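You operate a simulated robot arm through the tools that you are given. There is no shell and no other tool. Be economical: measure what you need, move in short steps, check, and stop when the job is done.

The job below is to be done with a simulated robot arm. You get a single attempt, and the scene is never put back.

TASK
Stir the small beaker on low till its oil film is gone, then tip it into the empty one.
Fine: the empty one beside the stir plate; stir dial off first; put the beaker back on the plate. Set down upright: small beaker.

Only the result counts: the job must be done as asked and must still hold three seconds after the hand-in. Knocking over, shifting, dropping, spilling or breaking anything else fails it.

THE ROBOT
A 7-joint arm with a two-finger parallel gripper, fixed in place. Base frame: the origin is at the foot of the arm, x ahead of it, y to its left, z up. Units: cm, degrees, N and s.
With the tool pointing down near the work surface it reaches from about 24 to 68 cm from the base axis. Its first joint turns from -66.0 to 66.0 degrees. Payload 2.4 kg.
The TCP is the grasp point between the finger pads, 3 cm short of the fingertips. In the tool frame z runs along the fingers and y along their closing line. The gripper opens to 9.4 cm. The fingers are 2.8 cm wide and 1 cm thick; the gripper's body (5 by 9.6 cm) begins 5.5 cm behind the TCP.
Orientation is that of the tool frame in the base frame, as a unit quaternion [x, y, z, w]. With the fingers straight down and closing along the base's y, the tool's x points along the base's -x, its y along +y and its z along -z.

THE INTERFACE
- The arm moves only by the tool servo_tool. Its argument "series" is a list that holds one entry, the list of rows, each a list of 6 numbers: the shift along the tool's x, y, z in cm, then the turn, a rotation vector about the tool's x, y, z in degrees. In form: [[[tx, ty, tz, rx, ry, rz], ...]]. A call has 1 to 10 rows; each row is the pose to reach, as a shift and turn from the pose commanded when the call began, along the tool's axes at that moment. "claw" is the finger opening in cm, from 0 to 9.4, set as the call begins (left out, the last holds). Rows are played at 5 a second. More than 5 cm and 8.6 degrees between two rows, or a gripper value outside its range, and nothing of the call is played. Where a pose cannot be reached the arm comes as near as it can. A force on the tool above 40 N (or 10 N above the force at the start of the call, whichever is more), or a blocked arm, ends the call early, and 0.2 s more pass. The fingers move at their own pace (about 15.3 cm/s each) and stop on an object; they squeeze with about 32 N. The grip force told is the motor's: it shows also when the fingers shut on nothing. Time passes only in rows, and 0.2 s behind the last, so rows that repeat a pose let the fingers close. The reply holds the time, the measured pose of the TCP, the force on the tool along the base axes, the opening and the grip force, in the units named above and with some noise, with the torque about the TCP (base axes, N m) and any sound that the robot's microphone picked up, and new pictures: "show" is both (left out), scene, wrist or none.
- Cameras (640 x 400 px; columns grow to the right, rows downward): "scene" is fixed at [4.82, 48.5, 144.24]; the picture's right is [-0.63, -0.78, 0.00], its down [-0.46, 0.37, -0.81] and it looks along [0.63, -0.51, -0.59] (base axes); focal length 350 px, centre (320, 200). "wrist" rides on the gripper at [7.6, 1.4, -10.2] in the tool frame; the picture's right is [-0.18, 0.98, 0.00], its down [-0.75, -0.14, -0.64] and it looks along [-0.63, -0.12, 0.77] (tool axes); focal length 243 px, centre (320, 200).
- locate(camera, pixels): for up to 12 pixels [column, row] of the newest picture of that camera ("zoom" is the newest enlarged one), the place [x, y, z] in the base frame of the surface seen there, good to about 0.2 cm. The clock stands still meanwhile.
- close_up(camera, box): a new picture of the part [left, top, right, bottom] of that camera's present view, enlarged. The clock stands still meanwhile.
- close_job(): hands the job in; it is judged then, once.

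Keep the steps short. Do not move on a guess: measure, check each grasp and each placing, and mend mistakes. In all there are 80 turns and 200 pictures (those below and enlarged ones count). Leave the gripper open and the arm clear of the work at the hand-in unless told otherwise, and finish with a single line.

The tools are called after "Call:" as a command line: name --argument value ..., lists and objects as JSON in quotes. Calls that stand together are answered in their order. servo_tool: Moves the arm, as the interface text tells. Its arguments: {"type":"object","properties":{"series":{"type":"array"},"claw":{"type":"number"},"show":{"type":"string","enum":["both","scene","wrist","none"]}},"required":["series"]} The other tools are called the same way: locate (camera, pixels) gives the place of the surface under pixels of a picture; close_up (camera, box) takes an enlarged picture of a part of a camera's view; close_job () hands the job in.

At the start:

```text
time_s: 0.0
tool_pos: [31.24, 11.87, 114.73]
ee_rot: [0.0, 1.0, 0.0, 0.0]
ft_force: [-0.4, 0.6, -0.1]
torque: [0.04, -0.01, -0.04]
gripper_width: 9.39
gripper_force: 0.1
```

scene: 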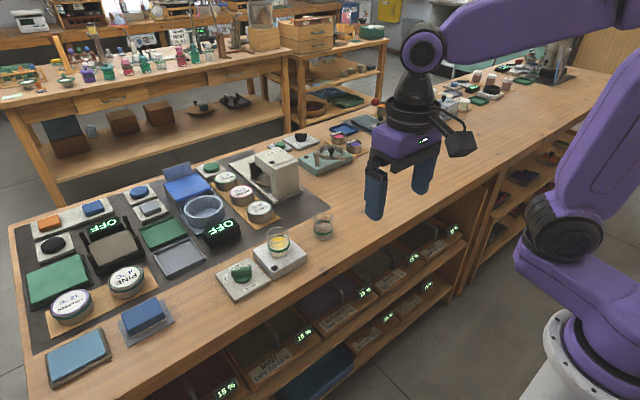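
wrist: 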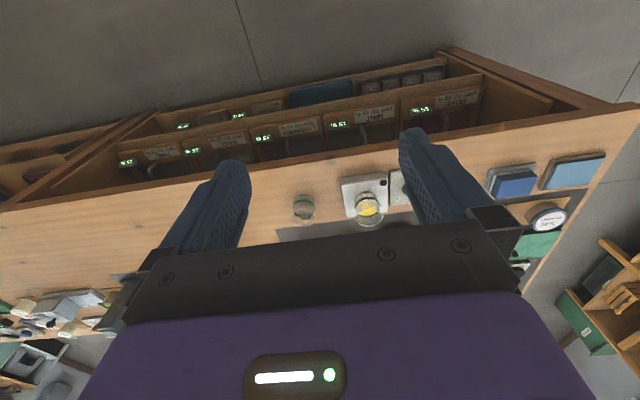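

I see a small beaker with yellow content on a plate at about (278,243), an empty beaker at (323,228), and a green dial box at (242,275). I'll enlarge that region.

Call:
close_up --camera "scene" --box '[200, 200, 360, 300]'

Call:
close_up --camera "wrist" --box '[270, 150, 430, 250]'

Call:
locate --camera "scene" --pixels '[[278, 233], [278, 250], [323, 219], [323, 237], [242, 270], [242, 290], [280, 270], [300, 256], [258, 255], [340, 245], [225, 280], [265, 285]]'

```text
4.00 times, centred on (280, 250) of scene
```

zoom: 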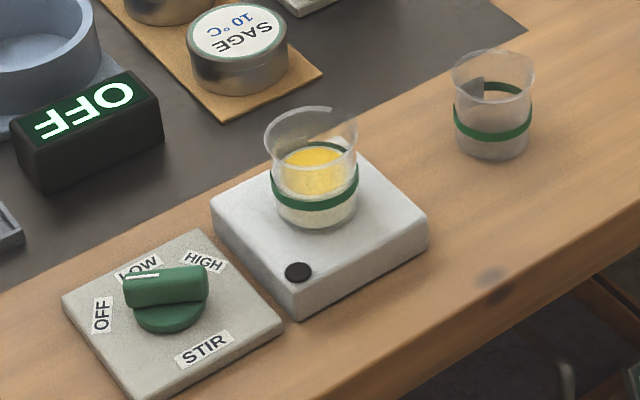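

```text
4.00 times, centred on (350, 200) of wrist
```

zoom: 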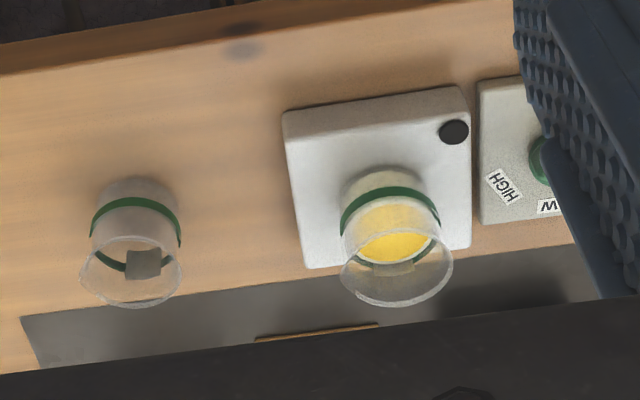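

```text
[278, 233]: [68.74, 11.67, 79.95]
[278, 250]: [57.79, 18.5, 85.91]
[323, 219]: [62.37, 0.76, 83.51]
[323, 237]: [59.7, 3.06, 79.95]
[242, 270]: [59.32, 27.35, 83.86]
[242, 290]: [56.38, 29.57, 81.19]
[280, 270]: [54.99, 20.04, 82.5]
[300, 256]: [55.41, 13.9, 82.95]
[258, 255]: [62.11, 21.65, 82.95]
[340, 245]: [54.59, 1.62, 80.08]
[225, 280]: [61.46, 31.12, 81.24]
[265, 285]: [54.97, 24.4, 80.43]
```

The table sits at z≈80. Next I'll take a closer look at the dial and both beakers.

Call:
close_up --camera "scene" --box '[210, 250, 274, 290]'

Call:
locate --camera "zoom" --pixels '[[160, 265], [320, 240], [450, 210], [560, 170], [400, 400], [390, 200], [200, 220], [440, 190], [280, 320], [560, 390]]'

```text
10.00 times, centred on (242, 270) of scene
```

zoom: 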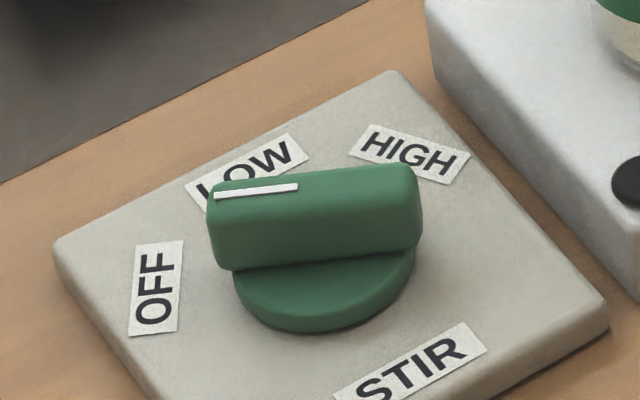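

```text
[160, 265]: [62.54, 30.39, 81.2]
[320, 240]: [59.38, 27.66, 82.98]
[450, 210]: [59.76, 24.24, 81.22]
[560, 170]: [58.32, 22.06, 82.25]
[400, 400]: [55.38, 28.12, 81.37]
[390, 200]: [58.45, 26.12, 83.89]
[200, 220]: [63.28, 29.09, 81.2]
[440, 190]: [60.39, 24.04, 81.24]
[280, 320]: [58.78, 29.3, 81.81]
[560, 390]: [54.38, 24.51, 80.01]
```

I'll measure the knob's bar and the label positions in this enlargement.

Call:
locate --camera "zoom" --pixels '[[222, 193], [295, 187], [405, 172], [405, 185], [225, 205], [155, 290], [250, 165], [410, 155], [215, 255], [415, 235], [320, 175], [320, 200]]'

Call:
close_up --camera "scene" --box '[246, 208, 342, 268]'

```text
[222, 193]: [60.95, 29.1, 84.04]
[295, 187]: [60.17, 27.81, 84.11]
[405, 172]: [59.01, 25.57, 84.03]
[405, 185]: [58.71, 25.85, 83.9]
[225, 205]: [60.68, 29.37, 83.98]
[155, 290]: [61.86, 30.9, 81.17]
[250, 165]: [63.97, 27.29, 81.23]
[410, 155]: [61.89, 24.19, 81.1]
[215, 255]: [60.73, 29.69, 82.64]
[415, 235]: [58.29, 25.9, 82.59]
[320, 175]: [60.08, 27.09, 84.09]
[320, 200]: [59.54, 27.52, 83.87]
```

```text
6.67 times, centred on (294, 238) of scene
```

zoom: 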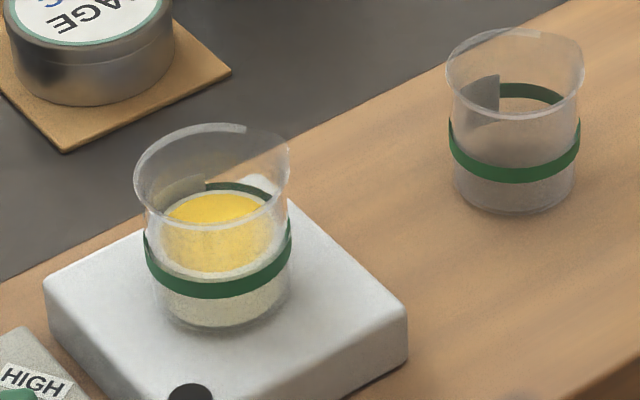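

The pointer now points to OFF (60° in base yaw). LOW is near 0°, so I need a −60° turn. Next I'll measure both beakers and the plate.

Call:
locate --camera "zoom" --pixels '[[147, 250], [220, 291], [289, 240], [240, 187], [215, 235], [220, 325], [452, 140], [515, 175], [578, 145], [530, 88], [485, 100], [515, 210]]'

Call:
locate --camera "zoom" --pixels '[[136, 170], [288, 155], [200, 127], [225, 226], [448, 65], [582, 65], [515, 113], [45, 285], [400, 320], [262, 180], [190, 390], [515, 33]]'

```text
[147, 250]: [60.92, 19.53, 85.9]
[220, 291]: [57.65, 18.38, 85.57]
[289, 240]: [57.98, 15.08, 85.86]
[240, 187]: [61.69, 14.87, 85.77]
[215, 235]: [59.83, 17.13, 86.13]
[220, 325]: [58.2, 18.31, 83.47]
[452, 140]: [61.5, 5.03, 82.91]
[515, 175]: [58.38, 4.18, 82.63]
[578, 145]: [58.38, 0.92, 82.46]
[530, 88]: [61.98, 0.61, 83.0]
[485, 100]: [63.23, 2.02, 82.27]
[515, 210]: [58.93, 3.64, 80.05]
```

```text
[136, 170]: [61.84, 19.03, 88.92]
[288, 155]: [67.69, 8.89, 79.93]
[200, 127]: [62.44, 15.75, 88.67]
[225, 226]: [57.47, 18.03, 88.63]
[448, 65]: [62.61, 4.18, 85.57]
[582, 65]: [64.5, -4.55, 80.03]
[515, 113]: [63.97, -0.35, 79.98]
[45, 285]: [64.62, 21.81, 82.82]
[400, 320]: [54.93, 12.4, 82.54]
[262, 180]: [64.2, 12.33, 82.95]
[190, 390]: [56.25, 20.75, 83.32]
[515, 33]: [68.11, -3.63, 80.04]
```

Measurements:
- Source beaker: centre about (59.7, 17), z 83–88.9, radius 2.65.
- Target beaker: centre about (60.1, 2.7), z 80–86.
- Knob: centre (59.7, 27.5), bar top at z 84.

Next I'll move above the knob with a 60° yaw and the fingers partly open.

Call:
servo_tool --series '[[[-3.162, 1.737, 2.19, 0, 0, -6.667], [-6.324, 3.474, 4.38, 0, 0, -13.333], [-9.487, 5.21, 6.57, 0, 0, -20], [-12.649, 6.947, 8.76, 0, 0, -26.667], [-15.811, 8.683, 10.95, 0, 0, -33.333], [-18.973, 10.42, 13.14, 0, 0, -40], [-22.136, 12.157, 15.33, 0, 0, -46.667], [-25.298, 13.893, 17.52, 0, 0, -53.333], [-28.46, 15.63, 19.73, 0, 0, -60], [-28.46, 15.63, 19.73, 0, 0, -60]]]' --claw 4

```text
time_s: 2.2
tool_pos: [59.62, 27.65, 94.96]
ee_rot: [-0.501, 0.866, -0.001, 0.0]
ft_force: [1.6, -0.4, -0.8]
torque: [0.01, 0.03, -0.02]
gripper_width: 3.98
gripper_force: 0.0
```

scene: 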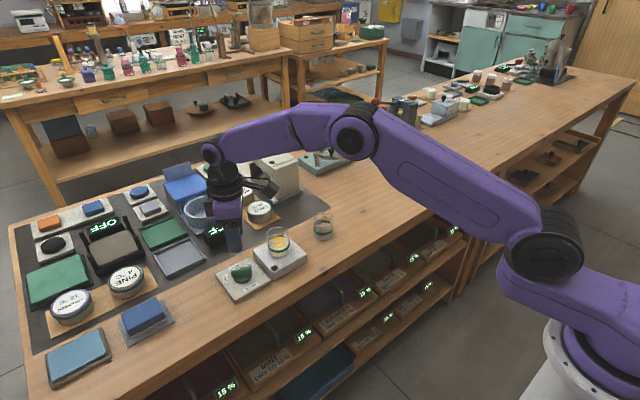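
wrist: 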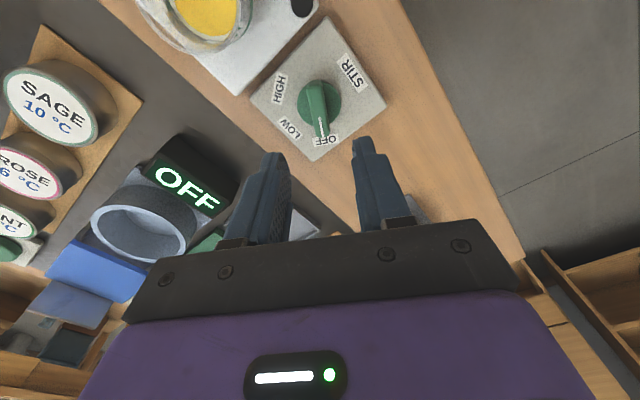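

The knob is visible at (320,105) in the wrist view. I'll check its position from this view before going down.

Call:
close_up --camera "wrist" --box '[256, 64, 384, 144]'

Call:
locate --camera "wrist" --pixels '[[311, 85], [321, 84], [315, 134], [326, 133], [317, 105], [336, 100], [292, 128], [279, 88], [327, 141]]'

```text
5.00 times, centred on (320, 104) of wrist
```

zoom: 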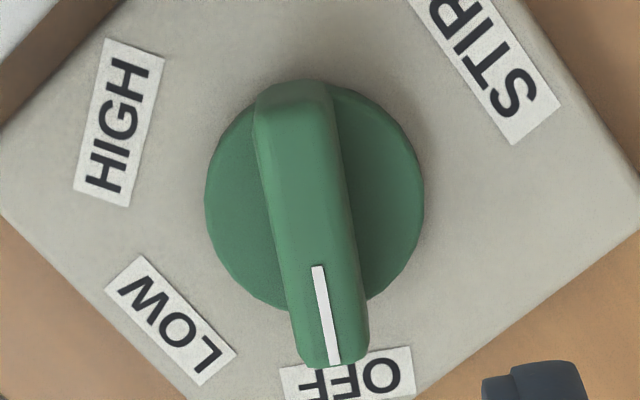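

```text
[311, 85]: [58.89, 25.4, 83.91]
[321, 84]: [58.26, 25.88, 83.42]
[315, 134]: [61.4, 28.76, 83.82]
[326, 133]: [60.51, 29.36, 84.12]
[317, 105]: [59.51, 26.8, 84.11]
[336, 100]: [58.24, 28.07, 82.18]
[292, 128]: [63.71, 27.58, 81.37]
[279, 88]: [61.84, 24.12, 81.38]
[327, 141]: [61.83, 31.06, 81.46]
```

The knob centre is (59.75, 27.35), bar top at 84.1, disc top at 82.2. I'll go down to TCP z 85.5 so the fingers straddle the bar, still open.

Call:
servo_tool --series '[[[0.2, -0.2, 3, 0, 0, 0], [0.2, -0.2, 6, 0, 0, 0], [0.2, -0.2, 8, 0, 0, 0], [0.2, -0.2, 9.45, 0, 0, 0], [0.2, -0.2, 9.45, 0, 0, 0]]]'

```text
time_s: 3.4
tool_pos: [59.91, 27.35, 85.58]
ee_rot: [-0.5, 0.866, 0.001, 0.0]
ft_force: [0.3, -0.4, -0.4]
torque: [-0.04, -0.02, 0.03]
gripper_width: 4.01
gripper_force: 0.1
```

scene: 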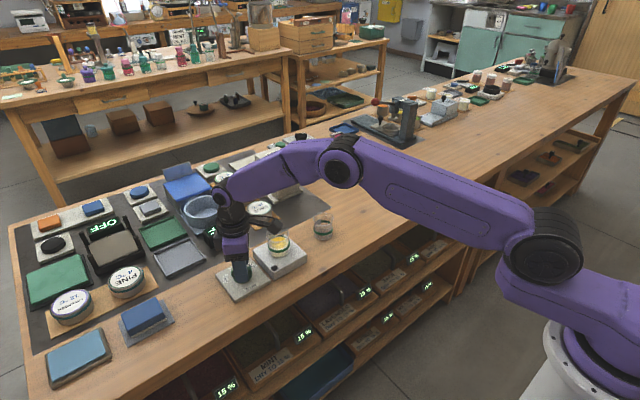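
wrist: 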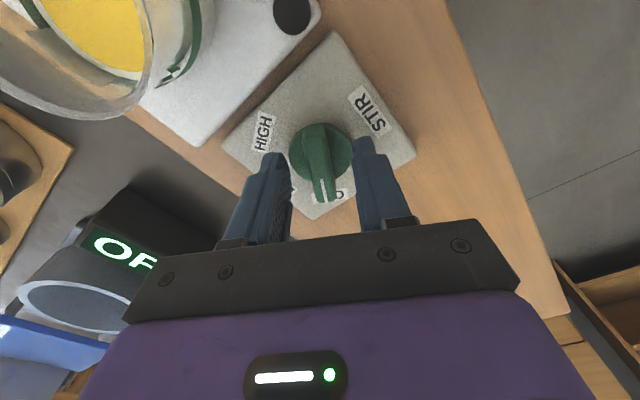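

The bar lies between the fingertips. I'll close on it.

Call:
servo_tool --series '[[[0, 0, 0, 0, 0, 0], [0, 0, 0, 0, 0, 0]]]' --claw 0 --show "wrist"

```text
time_s: 4.0
tool_pos: [59.82, 27.2, 85.65]
ee_rot: [-0.499, 0.866, 0.0, -0.001]
ft_force: [2.8, 0.6, -2.8]
torque: [-0.1, -0.06, 0.01]
gripper_width: 1.37
gripper_force: 44.7
```

wrist: 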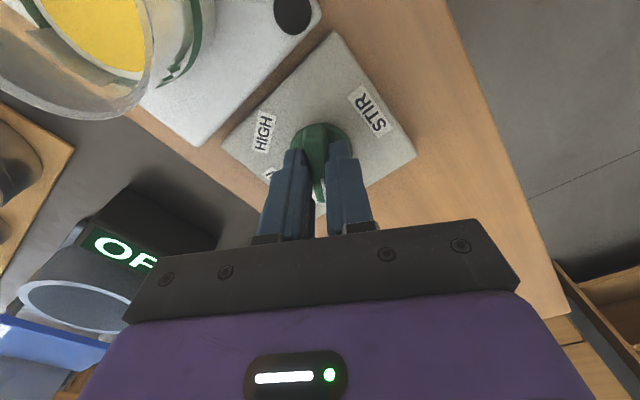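

The bar is held (1.37 cm). I'll turn −57° in base yaw toward LOW.

Call:
servo_tool --series '[[[0, 0, 0, 0, 0, 7], [0, 0, 0, 0, 0, 14], [0, 0, 0, 0, 0, 21], [0, 0, 0, 0, 0, 28], [0, 0, 0, 0, 0, 35], [0, 0, 0, 0, 0, 42], [0, 0, 0, 0, 0, 49], [0, 0, 0, 0, 0, 55], [0, 0, 0, 0, 0, 58], [0, 0, 0, 0, 0, 58]]]'

```text
time_s: 6.2
tool_pos: [59.65, 27.42, 85.57]
ee_rot: [-0.017, 1.0, 0.0, -0.001]
ft_force: [-21.0, 5.6, 24.3]
torque: [0.15, -0.42, 0.02]
gripper_width: 1.38
gripper_force: 44.8
```

scene: 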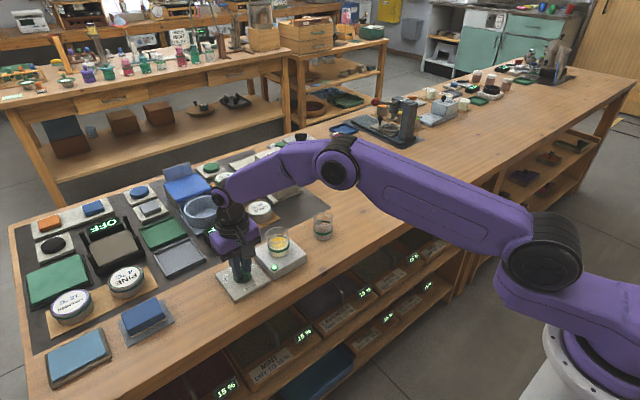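
wrist: 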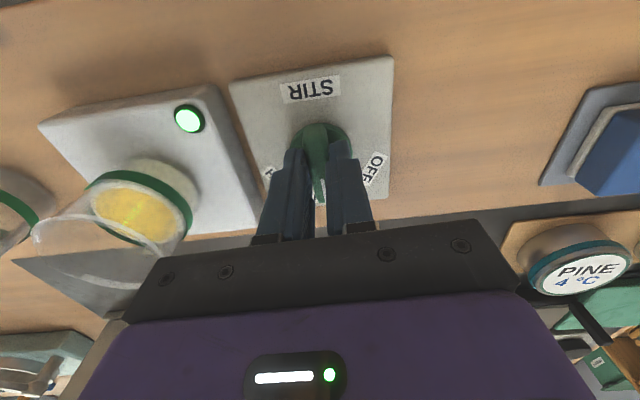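

The plate's LED is lit green, so it's stirring on low. I'll open the fingers to relieve the side force, stay in place and look at the beaker.

Call:
servo_tool --series '[[[0, 0, 0, 0, 0, 0], [0, 0, 0, 0, 0, 0]]]' --claw 3.4 --show "none"

Call:
close_up --camera "scene" --box '[210, 218, 322, 288]'

```text
time_s: 6.8
tool_pos: [59.93, 27.31, 85.55]
ee_rot: [-0.016, 1.0, 0.0, 0.0]
ft_force: [-0.1, 0.2, -0.3]
torque: [-0.01, -0.02, 0.01]
gripper_width: 3.41
gripper_force: 0.1
```

```text
5.71 times, centred on (266, 253) of scene
```

zoom: 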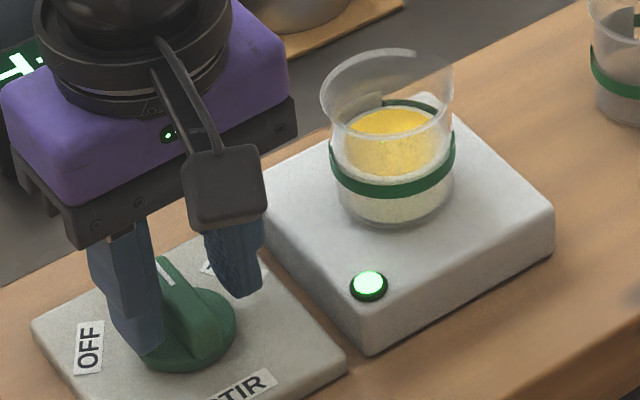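

The pointer is on LOW and the film is still there (it looks paler). I'll wait and watch.

Call:
servo_tool --series '[[[0, 0, 0, 0, 0, 0], [0, 0, 0, 0, 0, 0], [0, 0, 0, 0, 0, 0], [0, 0, 0, 0, 0, 0], [0, 0, 0, 0, 0, 0], [0, 0, 0, 0, 0, 0], [0, 0, 0, 0, 0, 0], [0, 0, 0, 0, 0, 0], [0, 0, 0, 0, 0, 0], [0, 0, 0, 0, 0, 0]]]' --show "none"

Call:
close_up --camera "scene" --box '[210, 218, 322, 288]'

```text
time_s: 9.0
tool_pos: [59.86, 27.29, 85.54]
ee_rot: [-0.018, 1.0, 0.0, 0.0]
ft_force: [0.3, 0.2, 0.5]
torque: [0.0, 0.02, 0.0]
gripper_width: 3.41
gripper_force: 0.0
```

```text
5.71 times, centred on (266, 253) of scene
```

zoom: 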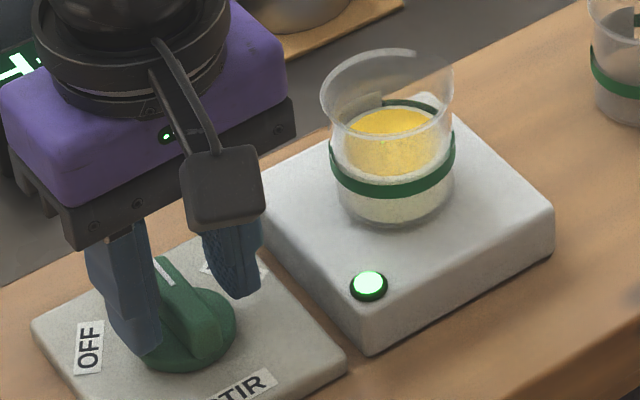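

No clear change yet, so I'll wait longer.

Call:
servo_tool --series '[[[0, 0, 0, 0, 0, 0], [0, 0, 0, 0, 0, 0], [0, 0, 0, 0, 0, 0], [0, 0, 0, 0, 0, 0], [0, 0, 0, 0, 0, 0], [0, 0, 0, 0, 0, 0], [0, 0, 0, 0, 0, 0], [0, 0, 0, 0, 0, 0], [0, 0, 0, 0, 0, 0], [0, 0, 0, 0, 0, 0]]]' --show "none"

Call:
servo_tool --series '[[[0, 0, 0, 0, 0, 0], [0, 0, 0, 0, 0, 0], [0, 0, 0, 0, 0, 0], [0, 0, 0, 0, 0, 0], [0, 0, 0, 0, 0, 0], [0, 0, 0, 0, 0, 0], [0, 0, 0, 0, 0, 0], [0, 0, 0, 0, 0, 0], [0, 0, 0, 0, 0, 0], [0, 0, 0, 0, 0, 0]]]' --show "none"

Call:
close_up --camera "scene" --box '[246, 218, 310, 258]'

```text
time_s: 11.2
tool_pos: [59.87, 27.33, 85.55]
ee_rot: [-0.018, 1.0, 0.0, -0.001]
ft_force: [-0.6, 0.0, -0.2]
torque: [-0.01, 0.02, 0.04]
gripper_width: 3.39
gripper_force: 0.2
```

```text
time_s: 13.4
tool_pos: [59.87, 27.29, 85.49]
ee_rot: [-0.017, 1.0, 0.0, 0.0]
ft_force: [-0.5, -0.9, 0.6]
torque: [-0.03, 0.05, -0.02]
gripper_width: 3.39
gripper_force: 0.0
```

```text
10.00 times, centred on (278, 238) of scene
```

zoom: 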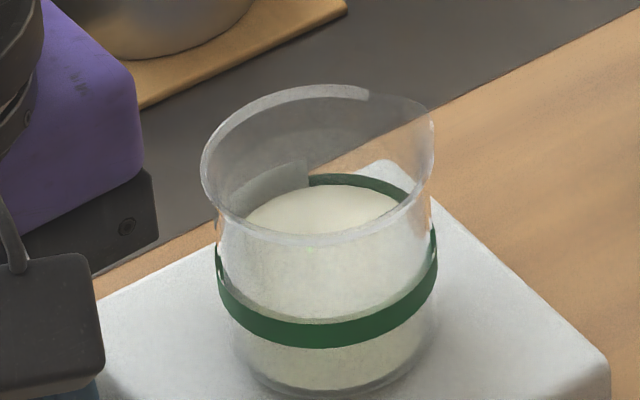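

The film is gone and the liquid is uniformly milky. I'll grip the knob and turn it back to OFF.

Call:
servo_tool --series '[[[0, 0, 0, 0, 0, 0], [0, 0, 0, 0, 0, 0], [0, 0, 0, 0, 0, -8], [0, 0, 0, 0, 0, -16], [0, 0, 0, 0, 0, -24], [0, 0, 0, 0, 0, -32], [0, 0, 0, 0, 0, -40], [0, 0, 0, 0, 0, -48], [0, 0, 0, 0, 0, -55], [0, 0, 0, 0, 0, -59]]]' --claw 0

```text
time_s: 15.6
tool_pos: [59.85, 27.34, 85.55]
ee_rot: [-0.506, 0.863, 0.001, 0.003]
ft_force: [14.0, 20.0, -8.4]
torque: [0.32, 0.25, -1.41]
gripper_width: 1.37
gripper_force: 45.2
```

scene: 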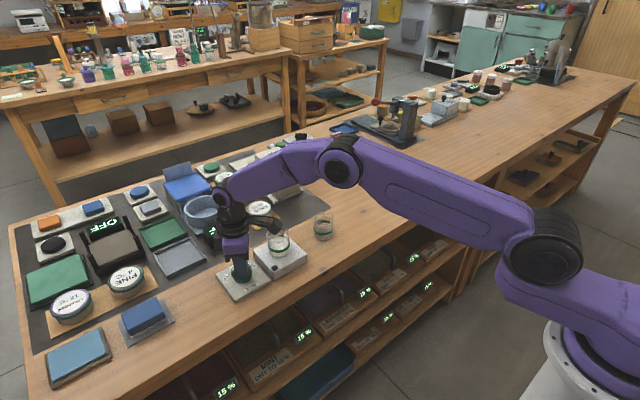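
wrist: 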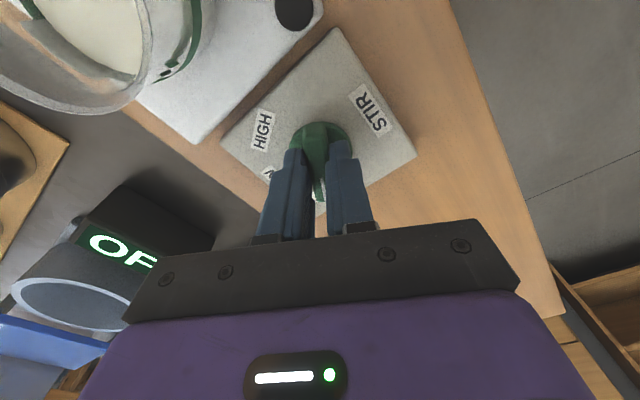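

The LED is dark and the torque shows the knob is at its stop. I'll release and rise straight up.

Call:
servo_tool --series '[[[0, 0, 0, 0, 0, 0], [0, 0, 0, 0, 0, 0], [0, 0, -3, 0, 0, 0], [0, 0, -7, 0, 0, 0], [0, 0, -11, 0, 0, 0], [0, 0, -15, 0, 0, 0], [0, 0, -19, 0, 0, 0], [0, 0, -19, 0, 0, 0]]]' --claw 3.6

Call:
close_up --camera "scene" --box '[210, 210, 338, 290]'

```text
time_s: 17.4
tool_pos: [59.72, 27.2, 104.5]
ee_rot: [-0.508, 0.861, 0.0, 0.0]
ft_force: [0.4, 0.9, 0.3]
torque: [0.0, -0.02, 0.01]
gripper_width: 3.6
gripper_force: 0.0
```

scene: 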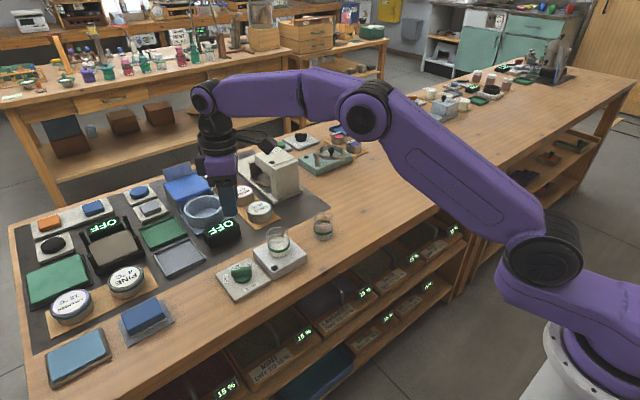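
wrist: 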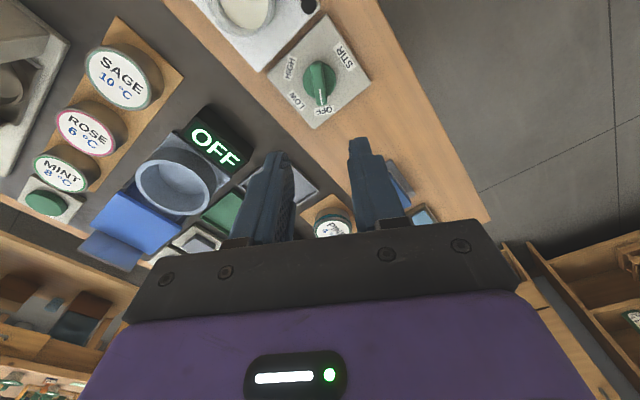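

```text
5.00 times, centred on (274, 250) of scene
```

zoom: 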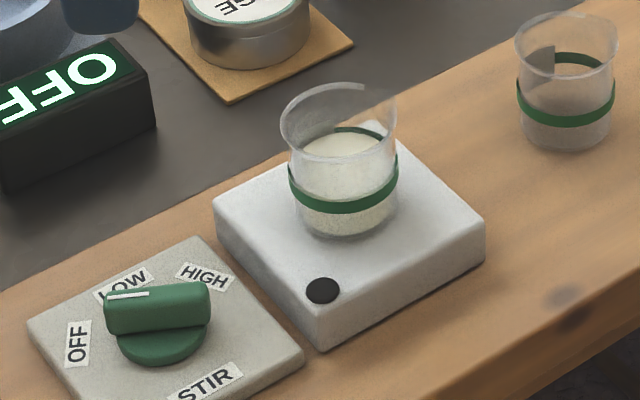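

The dial reads OFF. I'll retreat to in front of the beaker with yaw back to 0 and the gripper open, at height 104.

Call:
servo_tool --series '[[[2.186, 1.32, 0, 0, 0, 7.64], [4.372, 2.64, 0, 0, 0, 15.28], [6.56, 3.96, 0, 0, 0, 22.9], [8.745, 5.28, 0, 0, 0, 30.55], [10.93, 6.6, 0, 0, 0, 38.2], [13.12, 7.92, 0, 0, 0, 45.8], [15.3, 9.24, 0, 0, 0, 53.5], [17.49, 10.56, 0, 0, 0, 61.1], [17.49, 10.56, 0, 0, 0, 61.1]]]' --claw 8.6 --show "none"

```text
time_s: 19.4
tool_pos: [42.0, 17.24, 104.44]
ee_rot: [0.002, 1.0, 0.0, 0.0]
ft_force: [-0.7, -0.5, 0.3]
torque: [0.01, 0.04, -0.01]
gripper_width: 8.62
gripper_force: 0.0
```

Now I'll pitch the tool forward 60° about its y axis, so it points forward and 30° below level.

Call:
servo_tool --series '[[[0, 0, 0, 0, -7.5, 0], [0, 0, 0, 0, -15, 0], [0, 0, 0, 0, -22.5, 0], [0, 0, 0, 0, -30, 0], [0, 0, 0, 0, -37.5, 0], [0, 0, 0, 0, -45, 0], [0, 0, 0, 0, -52.5, 0], [0, 0, 0, 0, -60, 0], [0, 0, 0, 0, -60, 0]]]'

```text
time_s: 21.4
tool_pos: [43.35, 17.28, 104.89]
ee_rot: [0.001, 0.867, -0.004, 0.499]
ft_force: [0.1, 0.5, -0.4]
torque: [-0.01, 0.01, -0.02]
gripper_width: 8.6
gripper_force: 0.0
out of reach, approached as far as the arm can: row 6, 8, 9
```

scene: 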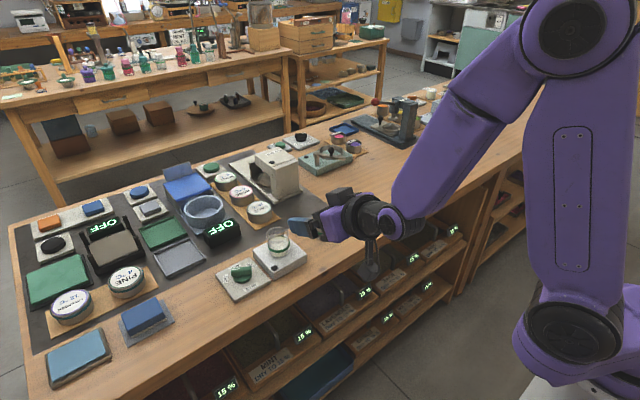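
wrist: 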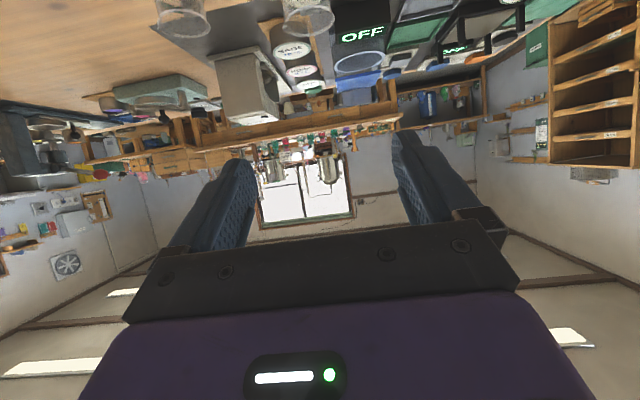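

The arm was at its near reach limit but reached the 30° pitch. I'll move to a hover in front of the beaker.

Call:
servo_tool --series '[[[1.365, -0.05, 3.385, 0, 0, 0], [2.73, -0.1, 6.77, 0, 0, 0], [4.095, -0.15, 10.155, 0, 0, 0], [5.46, -0.2, 13.54, 0, 0, 0], [5.46, -0.2, 13.54, 0, 0, 0]]]'

```text
time_s: 22.6
tool_pos: [52.5, 17.05, 93.26]
ee_rot: [0.003, 0.866, -0.002, 0.5]
ft_force: [-0.3, -0.4, 0.0]
torque: [0.0, -0.01, -0.02]
gripper_width: 8.59
gripper_force: 0.1
out of reach, approached as far as the arm can: row 1, 2
```

scene: 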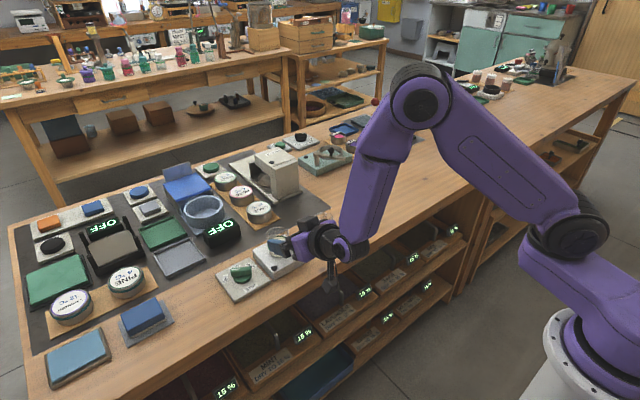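
wrist: 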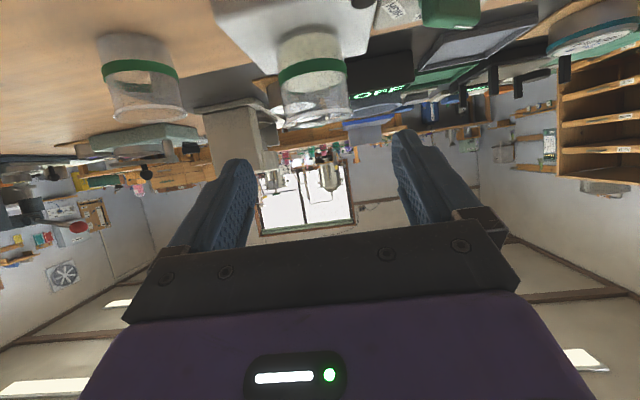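

The beaker appears upside-down at (312,75). I'll refine its centre using the green band.

Call:
locate --camera "wrist" --pixels '[[280, 78], [312, 67], [344, 67], [295, 45], [107, 70], [142, 68], [178, 75]]'

Call:
close_up --camera "wrist" --box '[232, 0, 392, 100]'

```text
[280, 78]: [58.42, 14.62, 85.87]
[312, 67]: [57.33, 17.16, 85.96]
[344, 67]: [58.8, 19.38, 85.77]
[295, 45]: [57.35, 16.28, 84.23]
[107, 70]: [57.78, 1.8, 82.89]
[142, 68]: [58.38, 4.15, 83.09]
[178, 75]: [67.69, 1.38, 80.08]
```

```text
4.00 times, centred on (312, 50) of wrist
```

zoom: 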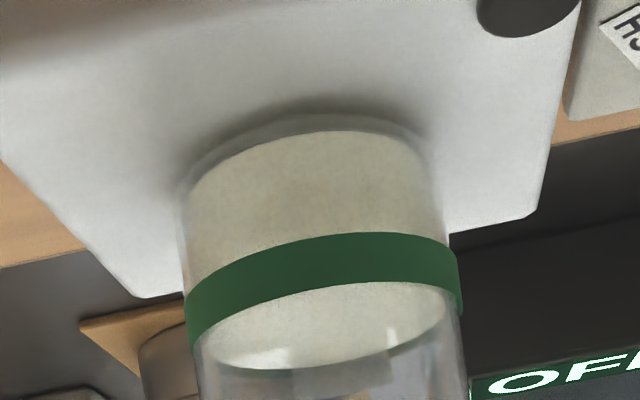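

Refined centre is (59.85, 17.05). I'll go down to z 86.5 in front of the beaker.

Call:
servo_tool --series '[[[1.95, 0, 1.13, 0, 0, 0], [3.9, 0, 2.25, 0, 0, 0], [5.85, 0, 3.38, 0, 0, 0], [5.85, 0, 3.38, 0, 0, 0]]]'

Call:
close_up --camera "scene" --box '[226, 205, 354, 285]'

```text
time_s: 23.6
tool_pos: [52.26, 17.02, 86.68]
ee_rot: [0.0, 0.866, 0.001, 0.5]
ft_force: [1.4, 0.3, 0.2]
torque: [-0.01, -0.01, 0.01]
gripper_width: 8.59
gripper_force: 0.0
```

scene: 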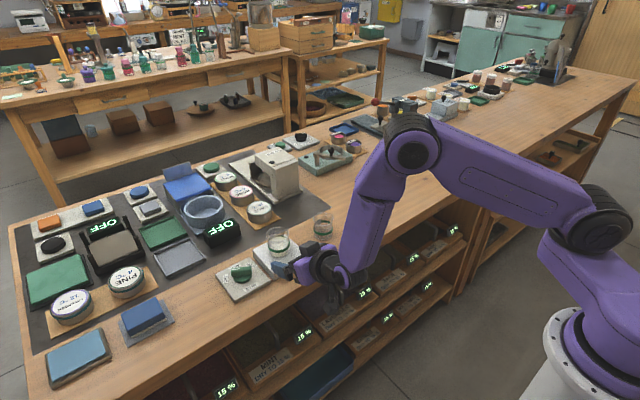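
wrist: 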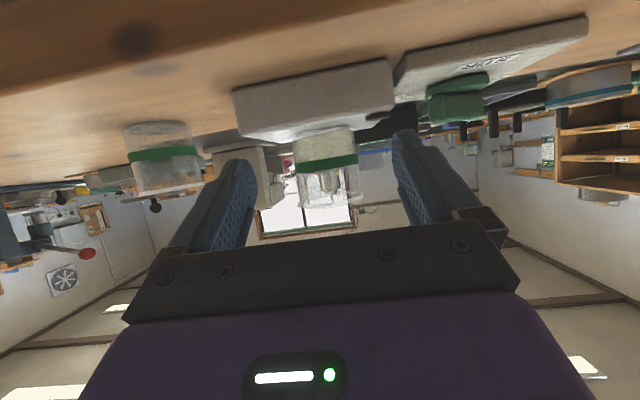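

```text
5.00 times, centred on (290, 245) of scene
```

zoom: 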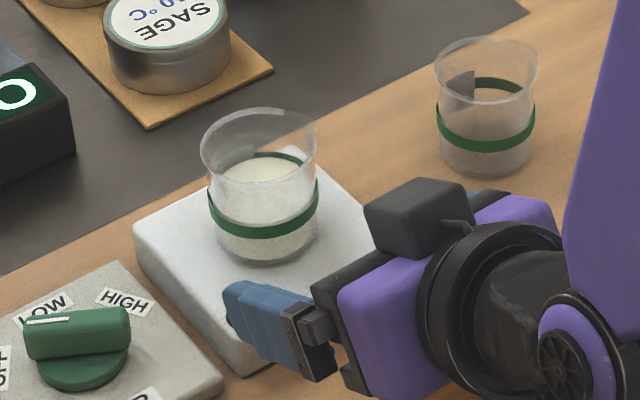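

The beaker (column 327) is centred between the fingers. I'll drive forward 7.5 cm at this height.

Call:
servo_tool --series '[[[-1, 0, 1.73, 0, 0, 0], [-2, 0, 3.46, 0, 0, 0], [-3, 0, 5.2, 0, 0, 0], [-3.75, 0.05, 6.5, 0, 0, 0], [-3.75, 0.05, 6.5, 0, 0, 0]]]'

Call:
close_up --camera "scene" --box '[226, 205, 354, 285]'

```text
time_s: 24.8
tool_pos: [59.81, 17.09, 86.53]
ee_rot: [0.0, 0.866, 0.0, 0.499]
ft_force: [0.4, 0.1, -0.1]
torque: [0.01, -0.03, -0.03]
gripper_width: 8.58
gripper_force: 0.0
```

scene: 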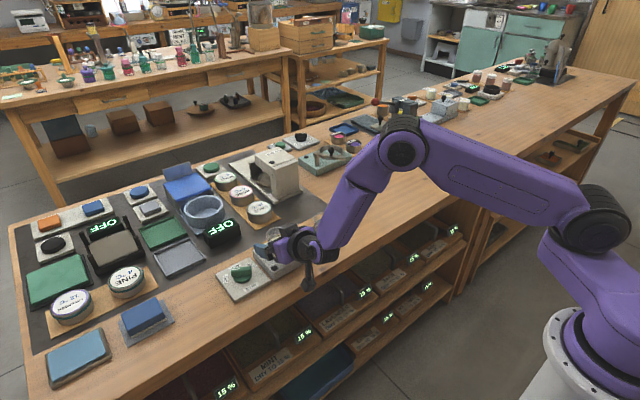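
wrist: 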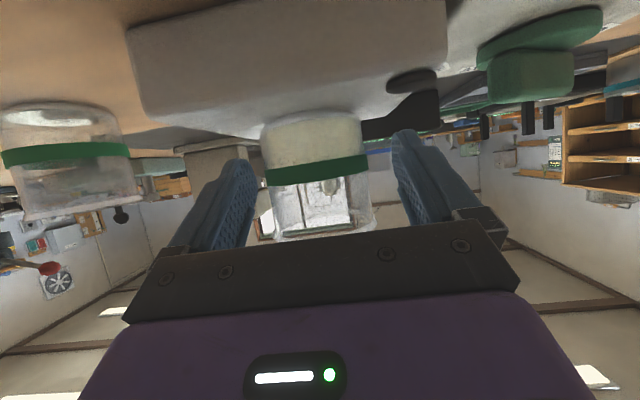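

```text
5.00 times, centred on (290, 245) of scene
```

zoom: 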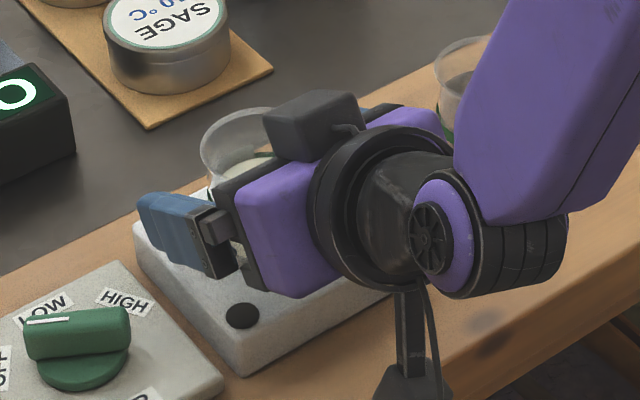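

The beaker is between the pads and nothing is touching. I'll close on it.

Call:
servo_tool --series '[[[0, 0, 0, 0, 0, 0], [0, 0, 0, 0, 0, 0], [0, 0, 0, 0, 0, 0]]]' --claw 4.6

```text
time_s: 25.6
tool_pos: [59.88, 17.18, 86.55]
ee_rot: [0.0, 0.866, 0.0, 0.5]
ft_force: [0.4, 0.1, 0.0]
torque: [0.03, 0.02, 0.01]
gripper_width: 5.68
gripper_force: 32.0
```

scene: 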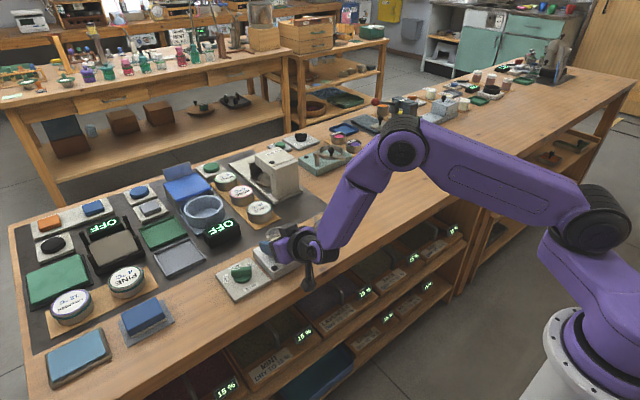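
wrist: 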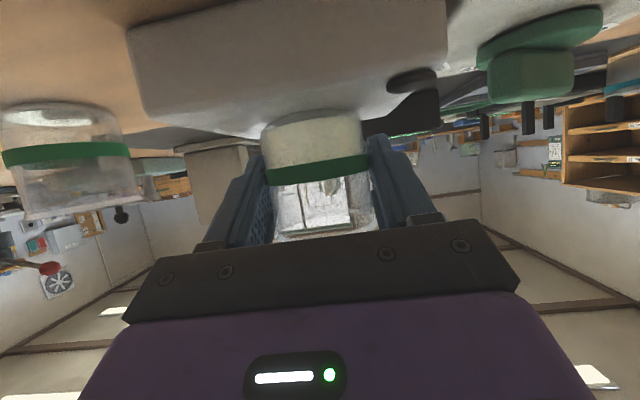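

It's held at 5.68 cm with 32 N. I'll lift gently straight up about 8 cm.

Call:
servo_tool --series '[[[-0.43, 0, -0.25, 0, 0, 0], [-1.3, 0, -0.75, 0, 0, 0], [-2.17, 0, -1.25, 0, 0, 0], [-3.03, 0, -1.75, 0, 0, 0], [-3.9, 0, -2.25, 0, 0, 0], [-4.76, 0, -2.75, 0, 0, 0], [-5.63, 0, -3.25, 0, 0, 0], [-6.5, 0, -3.75, 0, 0, 0], [-6.93, 0, -4, 0, 0, 0], [-6.93, 0, -4, 0, 0, 0]]]'

```text
time_s: 27.8
tool_pos: [59.86, 16.95, 94.6]
ee_rot: [0.001, 0.866, -0.001, 0.5]
ft_force: [-0.6, 0.5, -1.0]
torque: [0.0, -0.01, 0.01]
gripper_width: 5.33
gripper_force: 32.3
```

scene: 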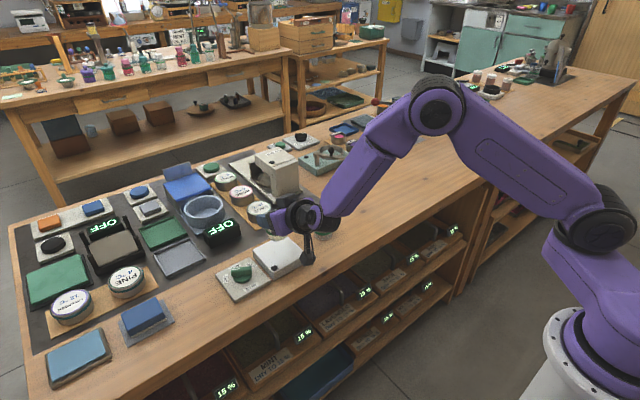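
wrist: 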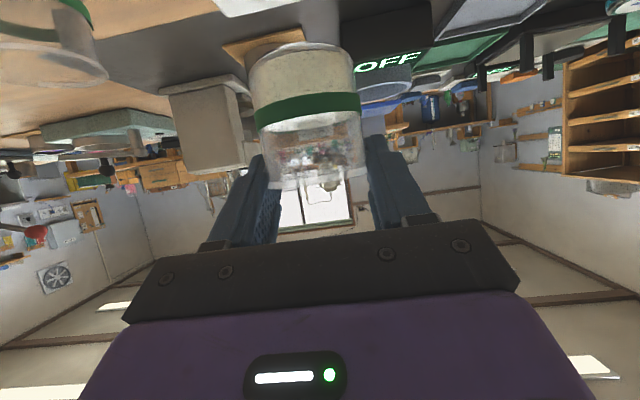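

The width dropped to 5.33 and the beaker sits differently in the grip, so it may have slid. I'll measure it.

Call:
close_up --camera "scene" --box '[242, 170, 354, 240]'

Call:
close_up --camera "wrist" --box '[208, 20, 400, 220]'

Call:
locate --camera "wrist" --pixels '[[260, 110], [308, 108], [358, 104], [275, 50], [302, 80], [320, 50], [320, 185], [280, 190], [300, 123]]'

```text
5.71 times, centred on (298, 205) of scene
```

zoom: 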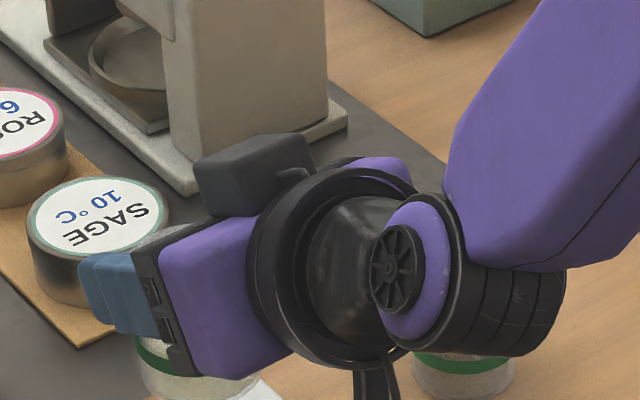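

```text
2.00 times, centred on (304, 120) of wrist
```

zoom: 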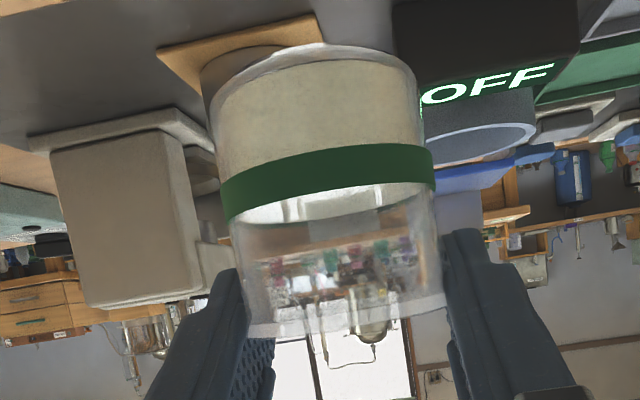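

```text
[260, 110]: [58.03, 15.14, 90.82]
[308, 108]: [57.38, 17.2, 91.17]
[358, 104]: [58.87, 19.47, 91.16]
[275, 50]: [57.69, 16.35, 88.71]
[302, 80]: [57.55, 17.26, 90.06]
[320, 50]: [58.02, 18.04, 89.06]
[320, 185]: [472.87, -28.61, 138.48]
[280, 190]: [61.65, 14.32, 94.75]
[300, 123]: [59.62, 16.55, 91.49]
```

The beaker slid about 2.8 cm down during the lift and is now held just under its rim. Before choosing, I'll check whether it is still moving.

Call:
servo_tool --series '[[[0, 0, 0, 0, 0, 0], [0, 0, 0, 0, 0, 0]]]' --show "wrist"

Call:
locate --camera "wrist" --pixels '[[260, 110], [308, 108], [356, 104], [308, 98], [308, 118], [275, 50], [320, 47]]'

```text
time_s: 28.4
tool_pos: [59.75, 16.99, 94.57]
ee_rot: [0.001, 0.866, 0.0, 0.5]
ft_force: [-0.1, -0.1, -1.4]
torque: [0.0, -0.01, -0.04]
gripper_width: 5.34
gripper_force: 32.1
```

wrist: 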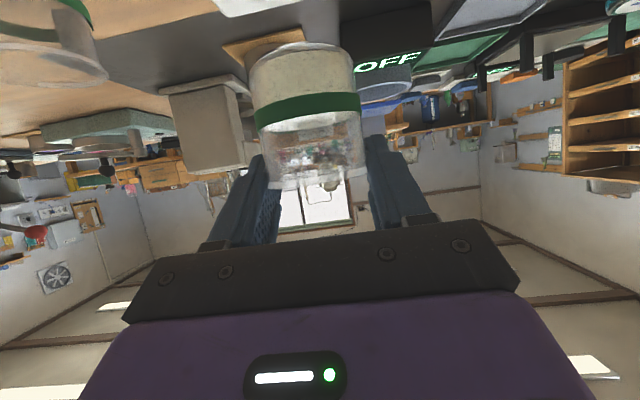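

```text
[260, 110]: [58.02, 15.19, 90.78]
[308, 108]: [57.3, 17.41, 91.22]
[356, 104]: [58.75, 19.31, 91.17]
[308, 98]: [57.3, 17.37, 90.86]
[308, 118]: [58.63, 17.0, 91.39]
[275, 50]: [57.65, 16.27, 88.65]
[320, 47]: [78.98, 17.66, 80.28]
```

It's stable now (band at z≈91.05), but the grip on just the top centimetre is poor. I'll lower it back about 5.2 cm onto the plate and regrip on the plain glass above the band.

Call:
servo_tool --series '[[[0.87, 0, 0.5, 0, 0, 0], [1.73, 0, 1, 0, 0, 0], [2.6, 0, 1.5, 0, 0, 0], [3.46, 0, 2, 0, 0, 0], [4.16, 0, 2.4, 0, 0, 0], [4.33, 0, 2.5, 0, 0, 0], [4.33, 0, 2.5, 0, 0, 0]]]'

Call:
locate --camera "wrist" --pixels '[[260, 110], [308, 108], [356, 104], [275, 50], [320, 53], [300, 30], [310, 15]]'

Call:
close_up --camera "wrist" --box '[208, 0, 400, 120]'

```text
time_s: 30.0
tool_pos: [59.87, 17.12, 89.61]
ee_rot: [0.001, 0.866, -0.001, 0.5]
ft_force: [0.5, 0.5, -1.3]
torque: [-0.01, 0.02, 0.0]
gripper_width: 5.34
gripper_force: 32.8
```

scene: 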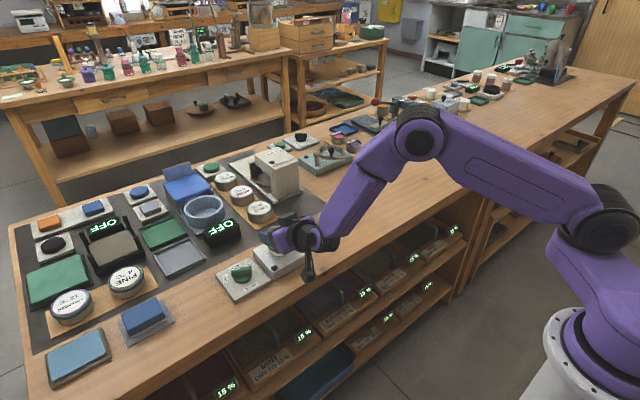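
wrist: 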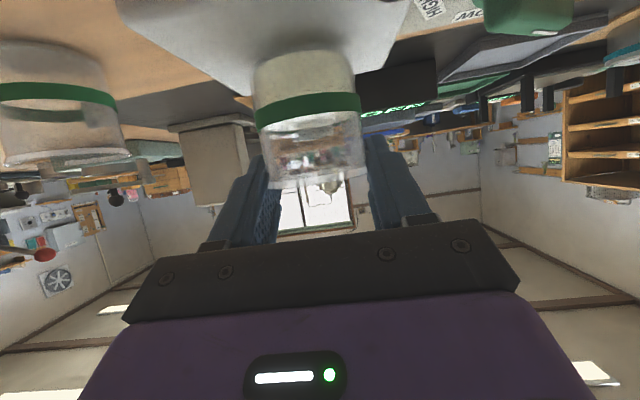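

```text
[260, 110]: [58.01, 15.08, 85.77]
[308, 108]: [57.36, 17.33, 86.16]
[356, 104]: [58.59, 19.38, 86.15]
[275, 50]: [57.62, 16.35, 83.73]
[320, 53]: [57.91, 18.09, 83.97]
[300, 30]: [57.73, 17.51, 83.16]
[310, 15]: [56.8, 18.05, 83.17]
```

```text
3.33 times, centred on (304, 60) of wrist
```

zoom: 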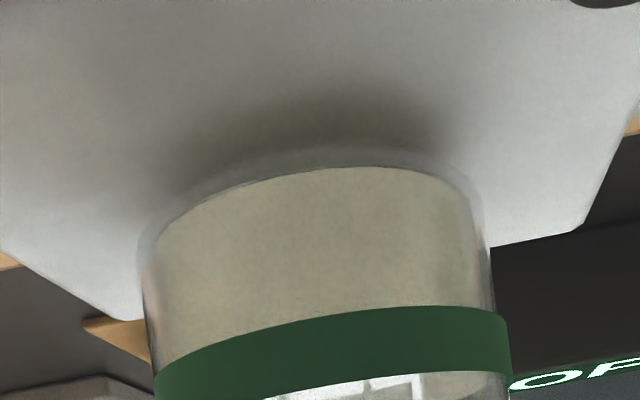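

The base is about 0.2 cm above the plate and the tool still bears the weight. I'll lower a little more until contact.

Call:
servo_tool --series '[[[0.09, 0, 0.05, 0, 0, 0], [0.17, 0, 0.1, 0, 0, 0], [0.24, 0, 0.14, 0, 0, 0], [0.24, 0, 0.14, 0, 0, 0]]]' --show "none"

```text
time_s: 31.0
tool_pos: [59.89, 17.02, 89.31]
ee_rot: [0.001, 0.866, 0.0, 0.5]
ft_force: [1.2, -0.6, -0.5]
torque: [0.01, 0.02, 0.0]
gripper_width: 5.34
gripper_force: 31.7
```

The load on the tool is dropping, so it's touching. One millimetre more, then I'll open.

Call:
servo_tool --series '[[[0.09, 0, 0.05, 0, 0, 0], [0.09, 0, 0.05, 0, 0, 0]]]' --show "none"

Call:
servo_tool --series '[[[0, 0, 0, 0, 0, 0], [0, 0, 0, 0, 0, 0], [0, 0, 0, 0, 0, 0]]]' --claw 7.6 --show "wrist"

Call:
close_up --camera "wrist" --box '[208, 20, 400, 220]'

Call:
locate --camera "wrist" --pixels '[[260, 110], [308, 108], [356, 104], [275, 50], [320, 53], [300, 30], [280, 188], [360, 178]]'

```text
time_s: 31.6
tool_pos: [59.82, 17.15, 89.27]
ee_rot: [0.001, 0.866, 0.0, 0.5]
ft_force: [-1.3, -0.2, 4.6]
torque: [0.13, 0.06, 0.01]
gripper_width: 5.35
gripper_force: 32.3
```

```text
time_s: 32.4
tool_pos: [59.93, 17.07, 89.23]
ee_rot: [0.001, 0.866, 0.0, 0.5]
ft_force: [0.3, 0.9, -0.2]
torque: [0.0, -0.01, -0.01]
gripper_width: 7.6
gripper_force: 0.1
```

wrist: 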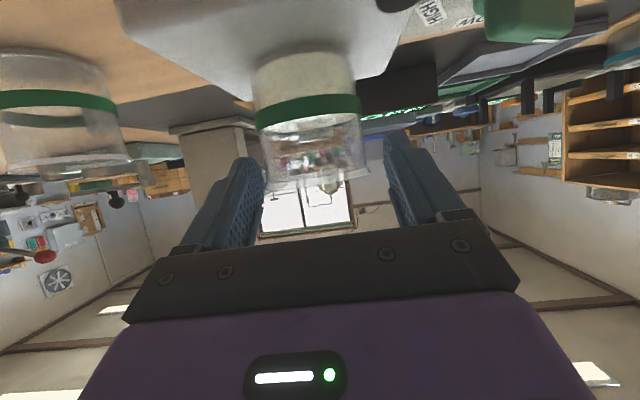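

```text
2.00 times, centred on (304, 120) of wrist
```

zoom: 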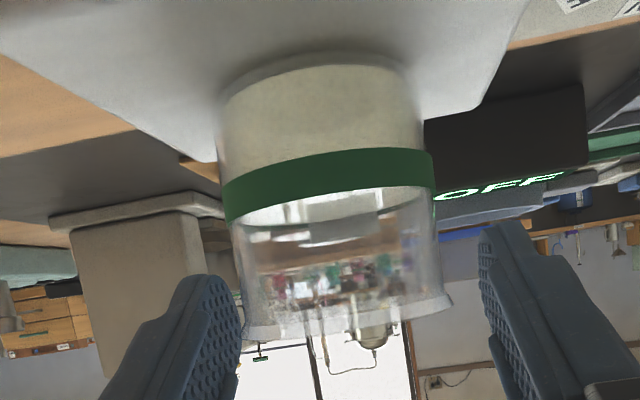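

```text
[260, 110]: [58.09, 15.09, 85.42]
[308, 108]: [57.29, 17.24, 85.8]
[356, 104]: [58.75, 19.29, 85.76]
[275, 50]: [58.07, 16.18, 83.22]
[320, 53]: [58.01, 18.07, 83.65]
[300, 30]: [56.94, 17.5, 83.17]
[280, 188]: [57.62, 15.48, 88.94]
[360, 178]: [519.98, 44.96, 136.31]
```

The beaker stands upright on the plate with nothing spilled, and it has a flared rim at z 88.9. I'll regrip on the glass above the band: pitch −20°, TCP z 87.2, then close.

Call:
servo_tool --series '[[[0.88, 0.05, 0.5, 0, -5, 0], [1.76, 0.1, 1.015, 0, -10, 0], [1.76, 0.1, 1.015, 0, -10, 0]]]' --show "none"

Call:
servo_tool --series '[[[0, 0, 0, 0, 0, 0], [0, 0, 0, 0, 0, 0], [0, 0, 0, 0, 0, 0], [0, 0, 0, 0, 0, 0]]]' --claw 4 --show "wrist"

Call:
close_up --camera "wrist" --box '[208, 40, 432, 240]'

```text
time_s: 33.2
tool_pos: [59.92, 17.11, 87.27]
ee_rot: [0.001, 0.819, 0.0, 0.574]
ft_force: [0.6, -1.3, -0.1]
torque: [-0.03, 0.04, 0.0]
gripper_width: 7.61
gripper_force: 0.1
```

```text
time_s: 34.2
tool_pos: [59.9, 17.17, 87.24]
ee_rot: [0.002, 0.819, -0.001, 0.574]
ft_force: [1.9, 0.2, 2.4]
torque: [0.06, -0.1, -0.02]
gripper_width: 5.72
gripper_force: 31.5
```

wrist: 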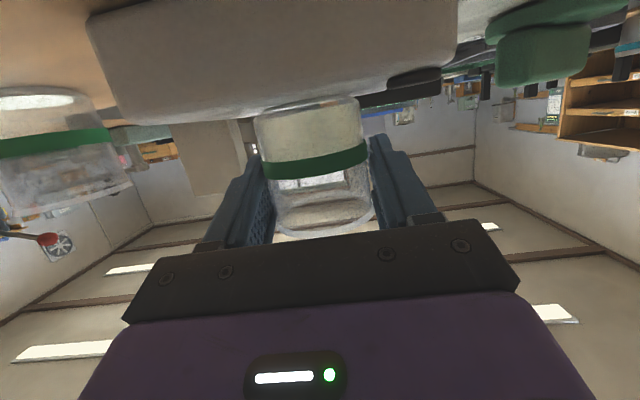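

```text
2.00 times, centred on (320, 140) of wrist
```

zoom: 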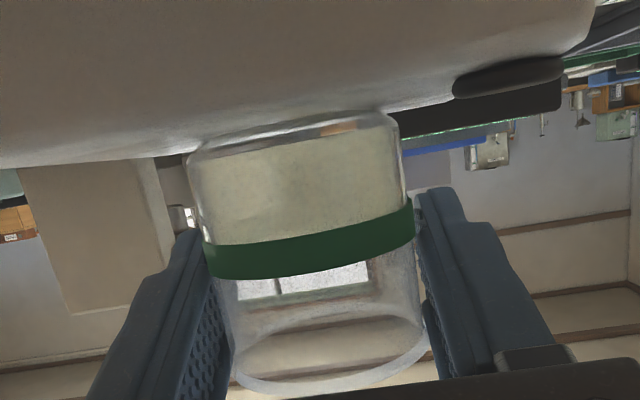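

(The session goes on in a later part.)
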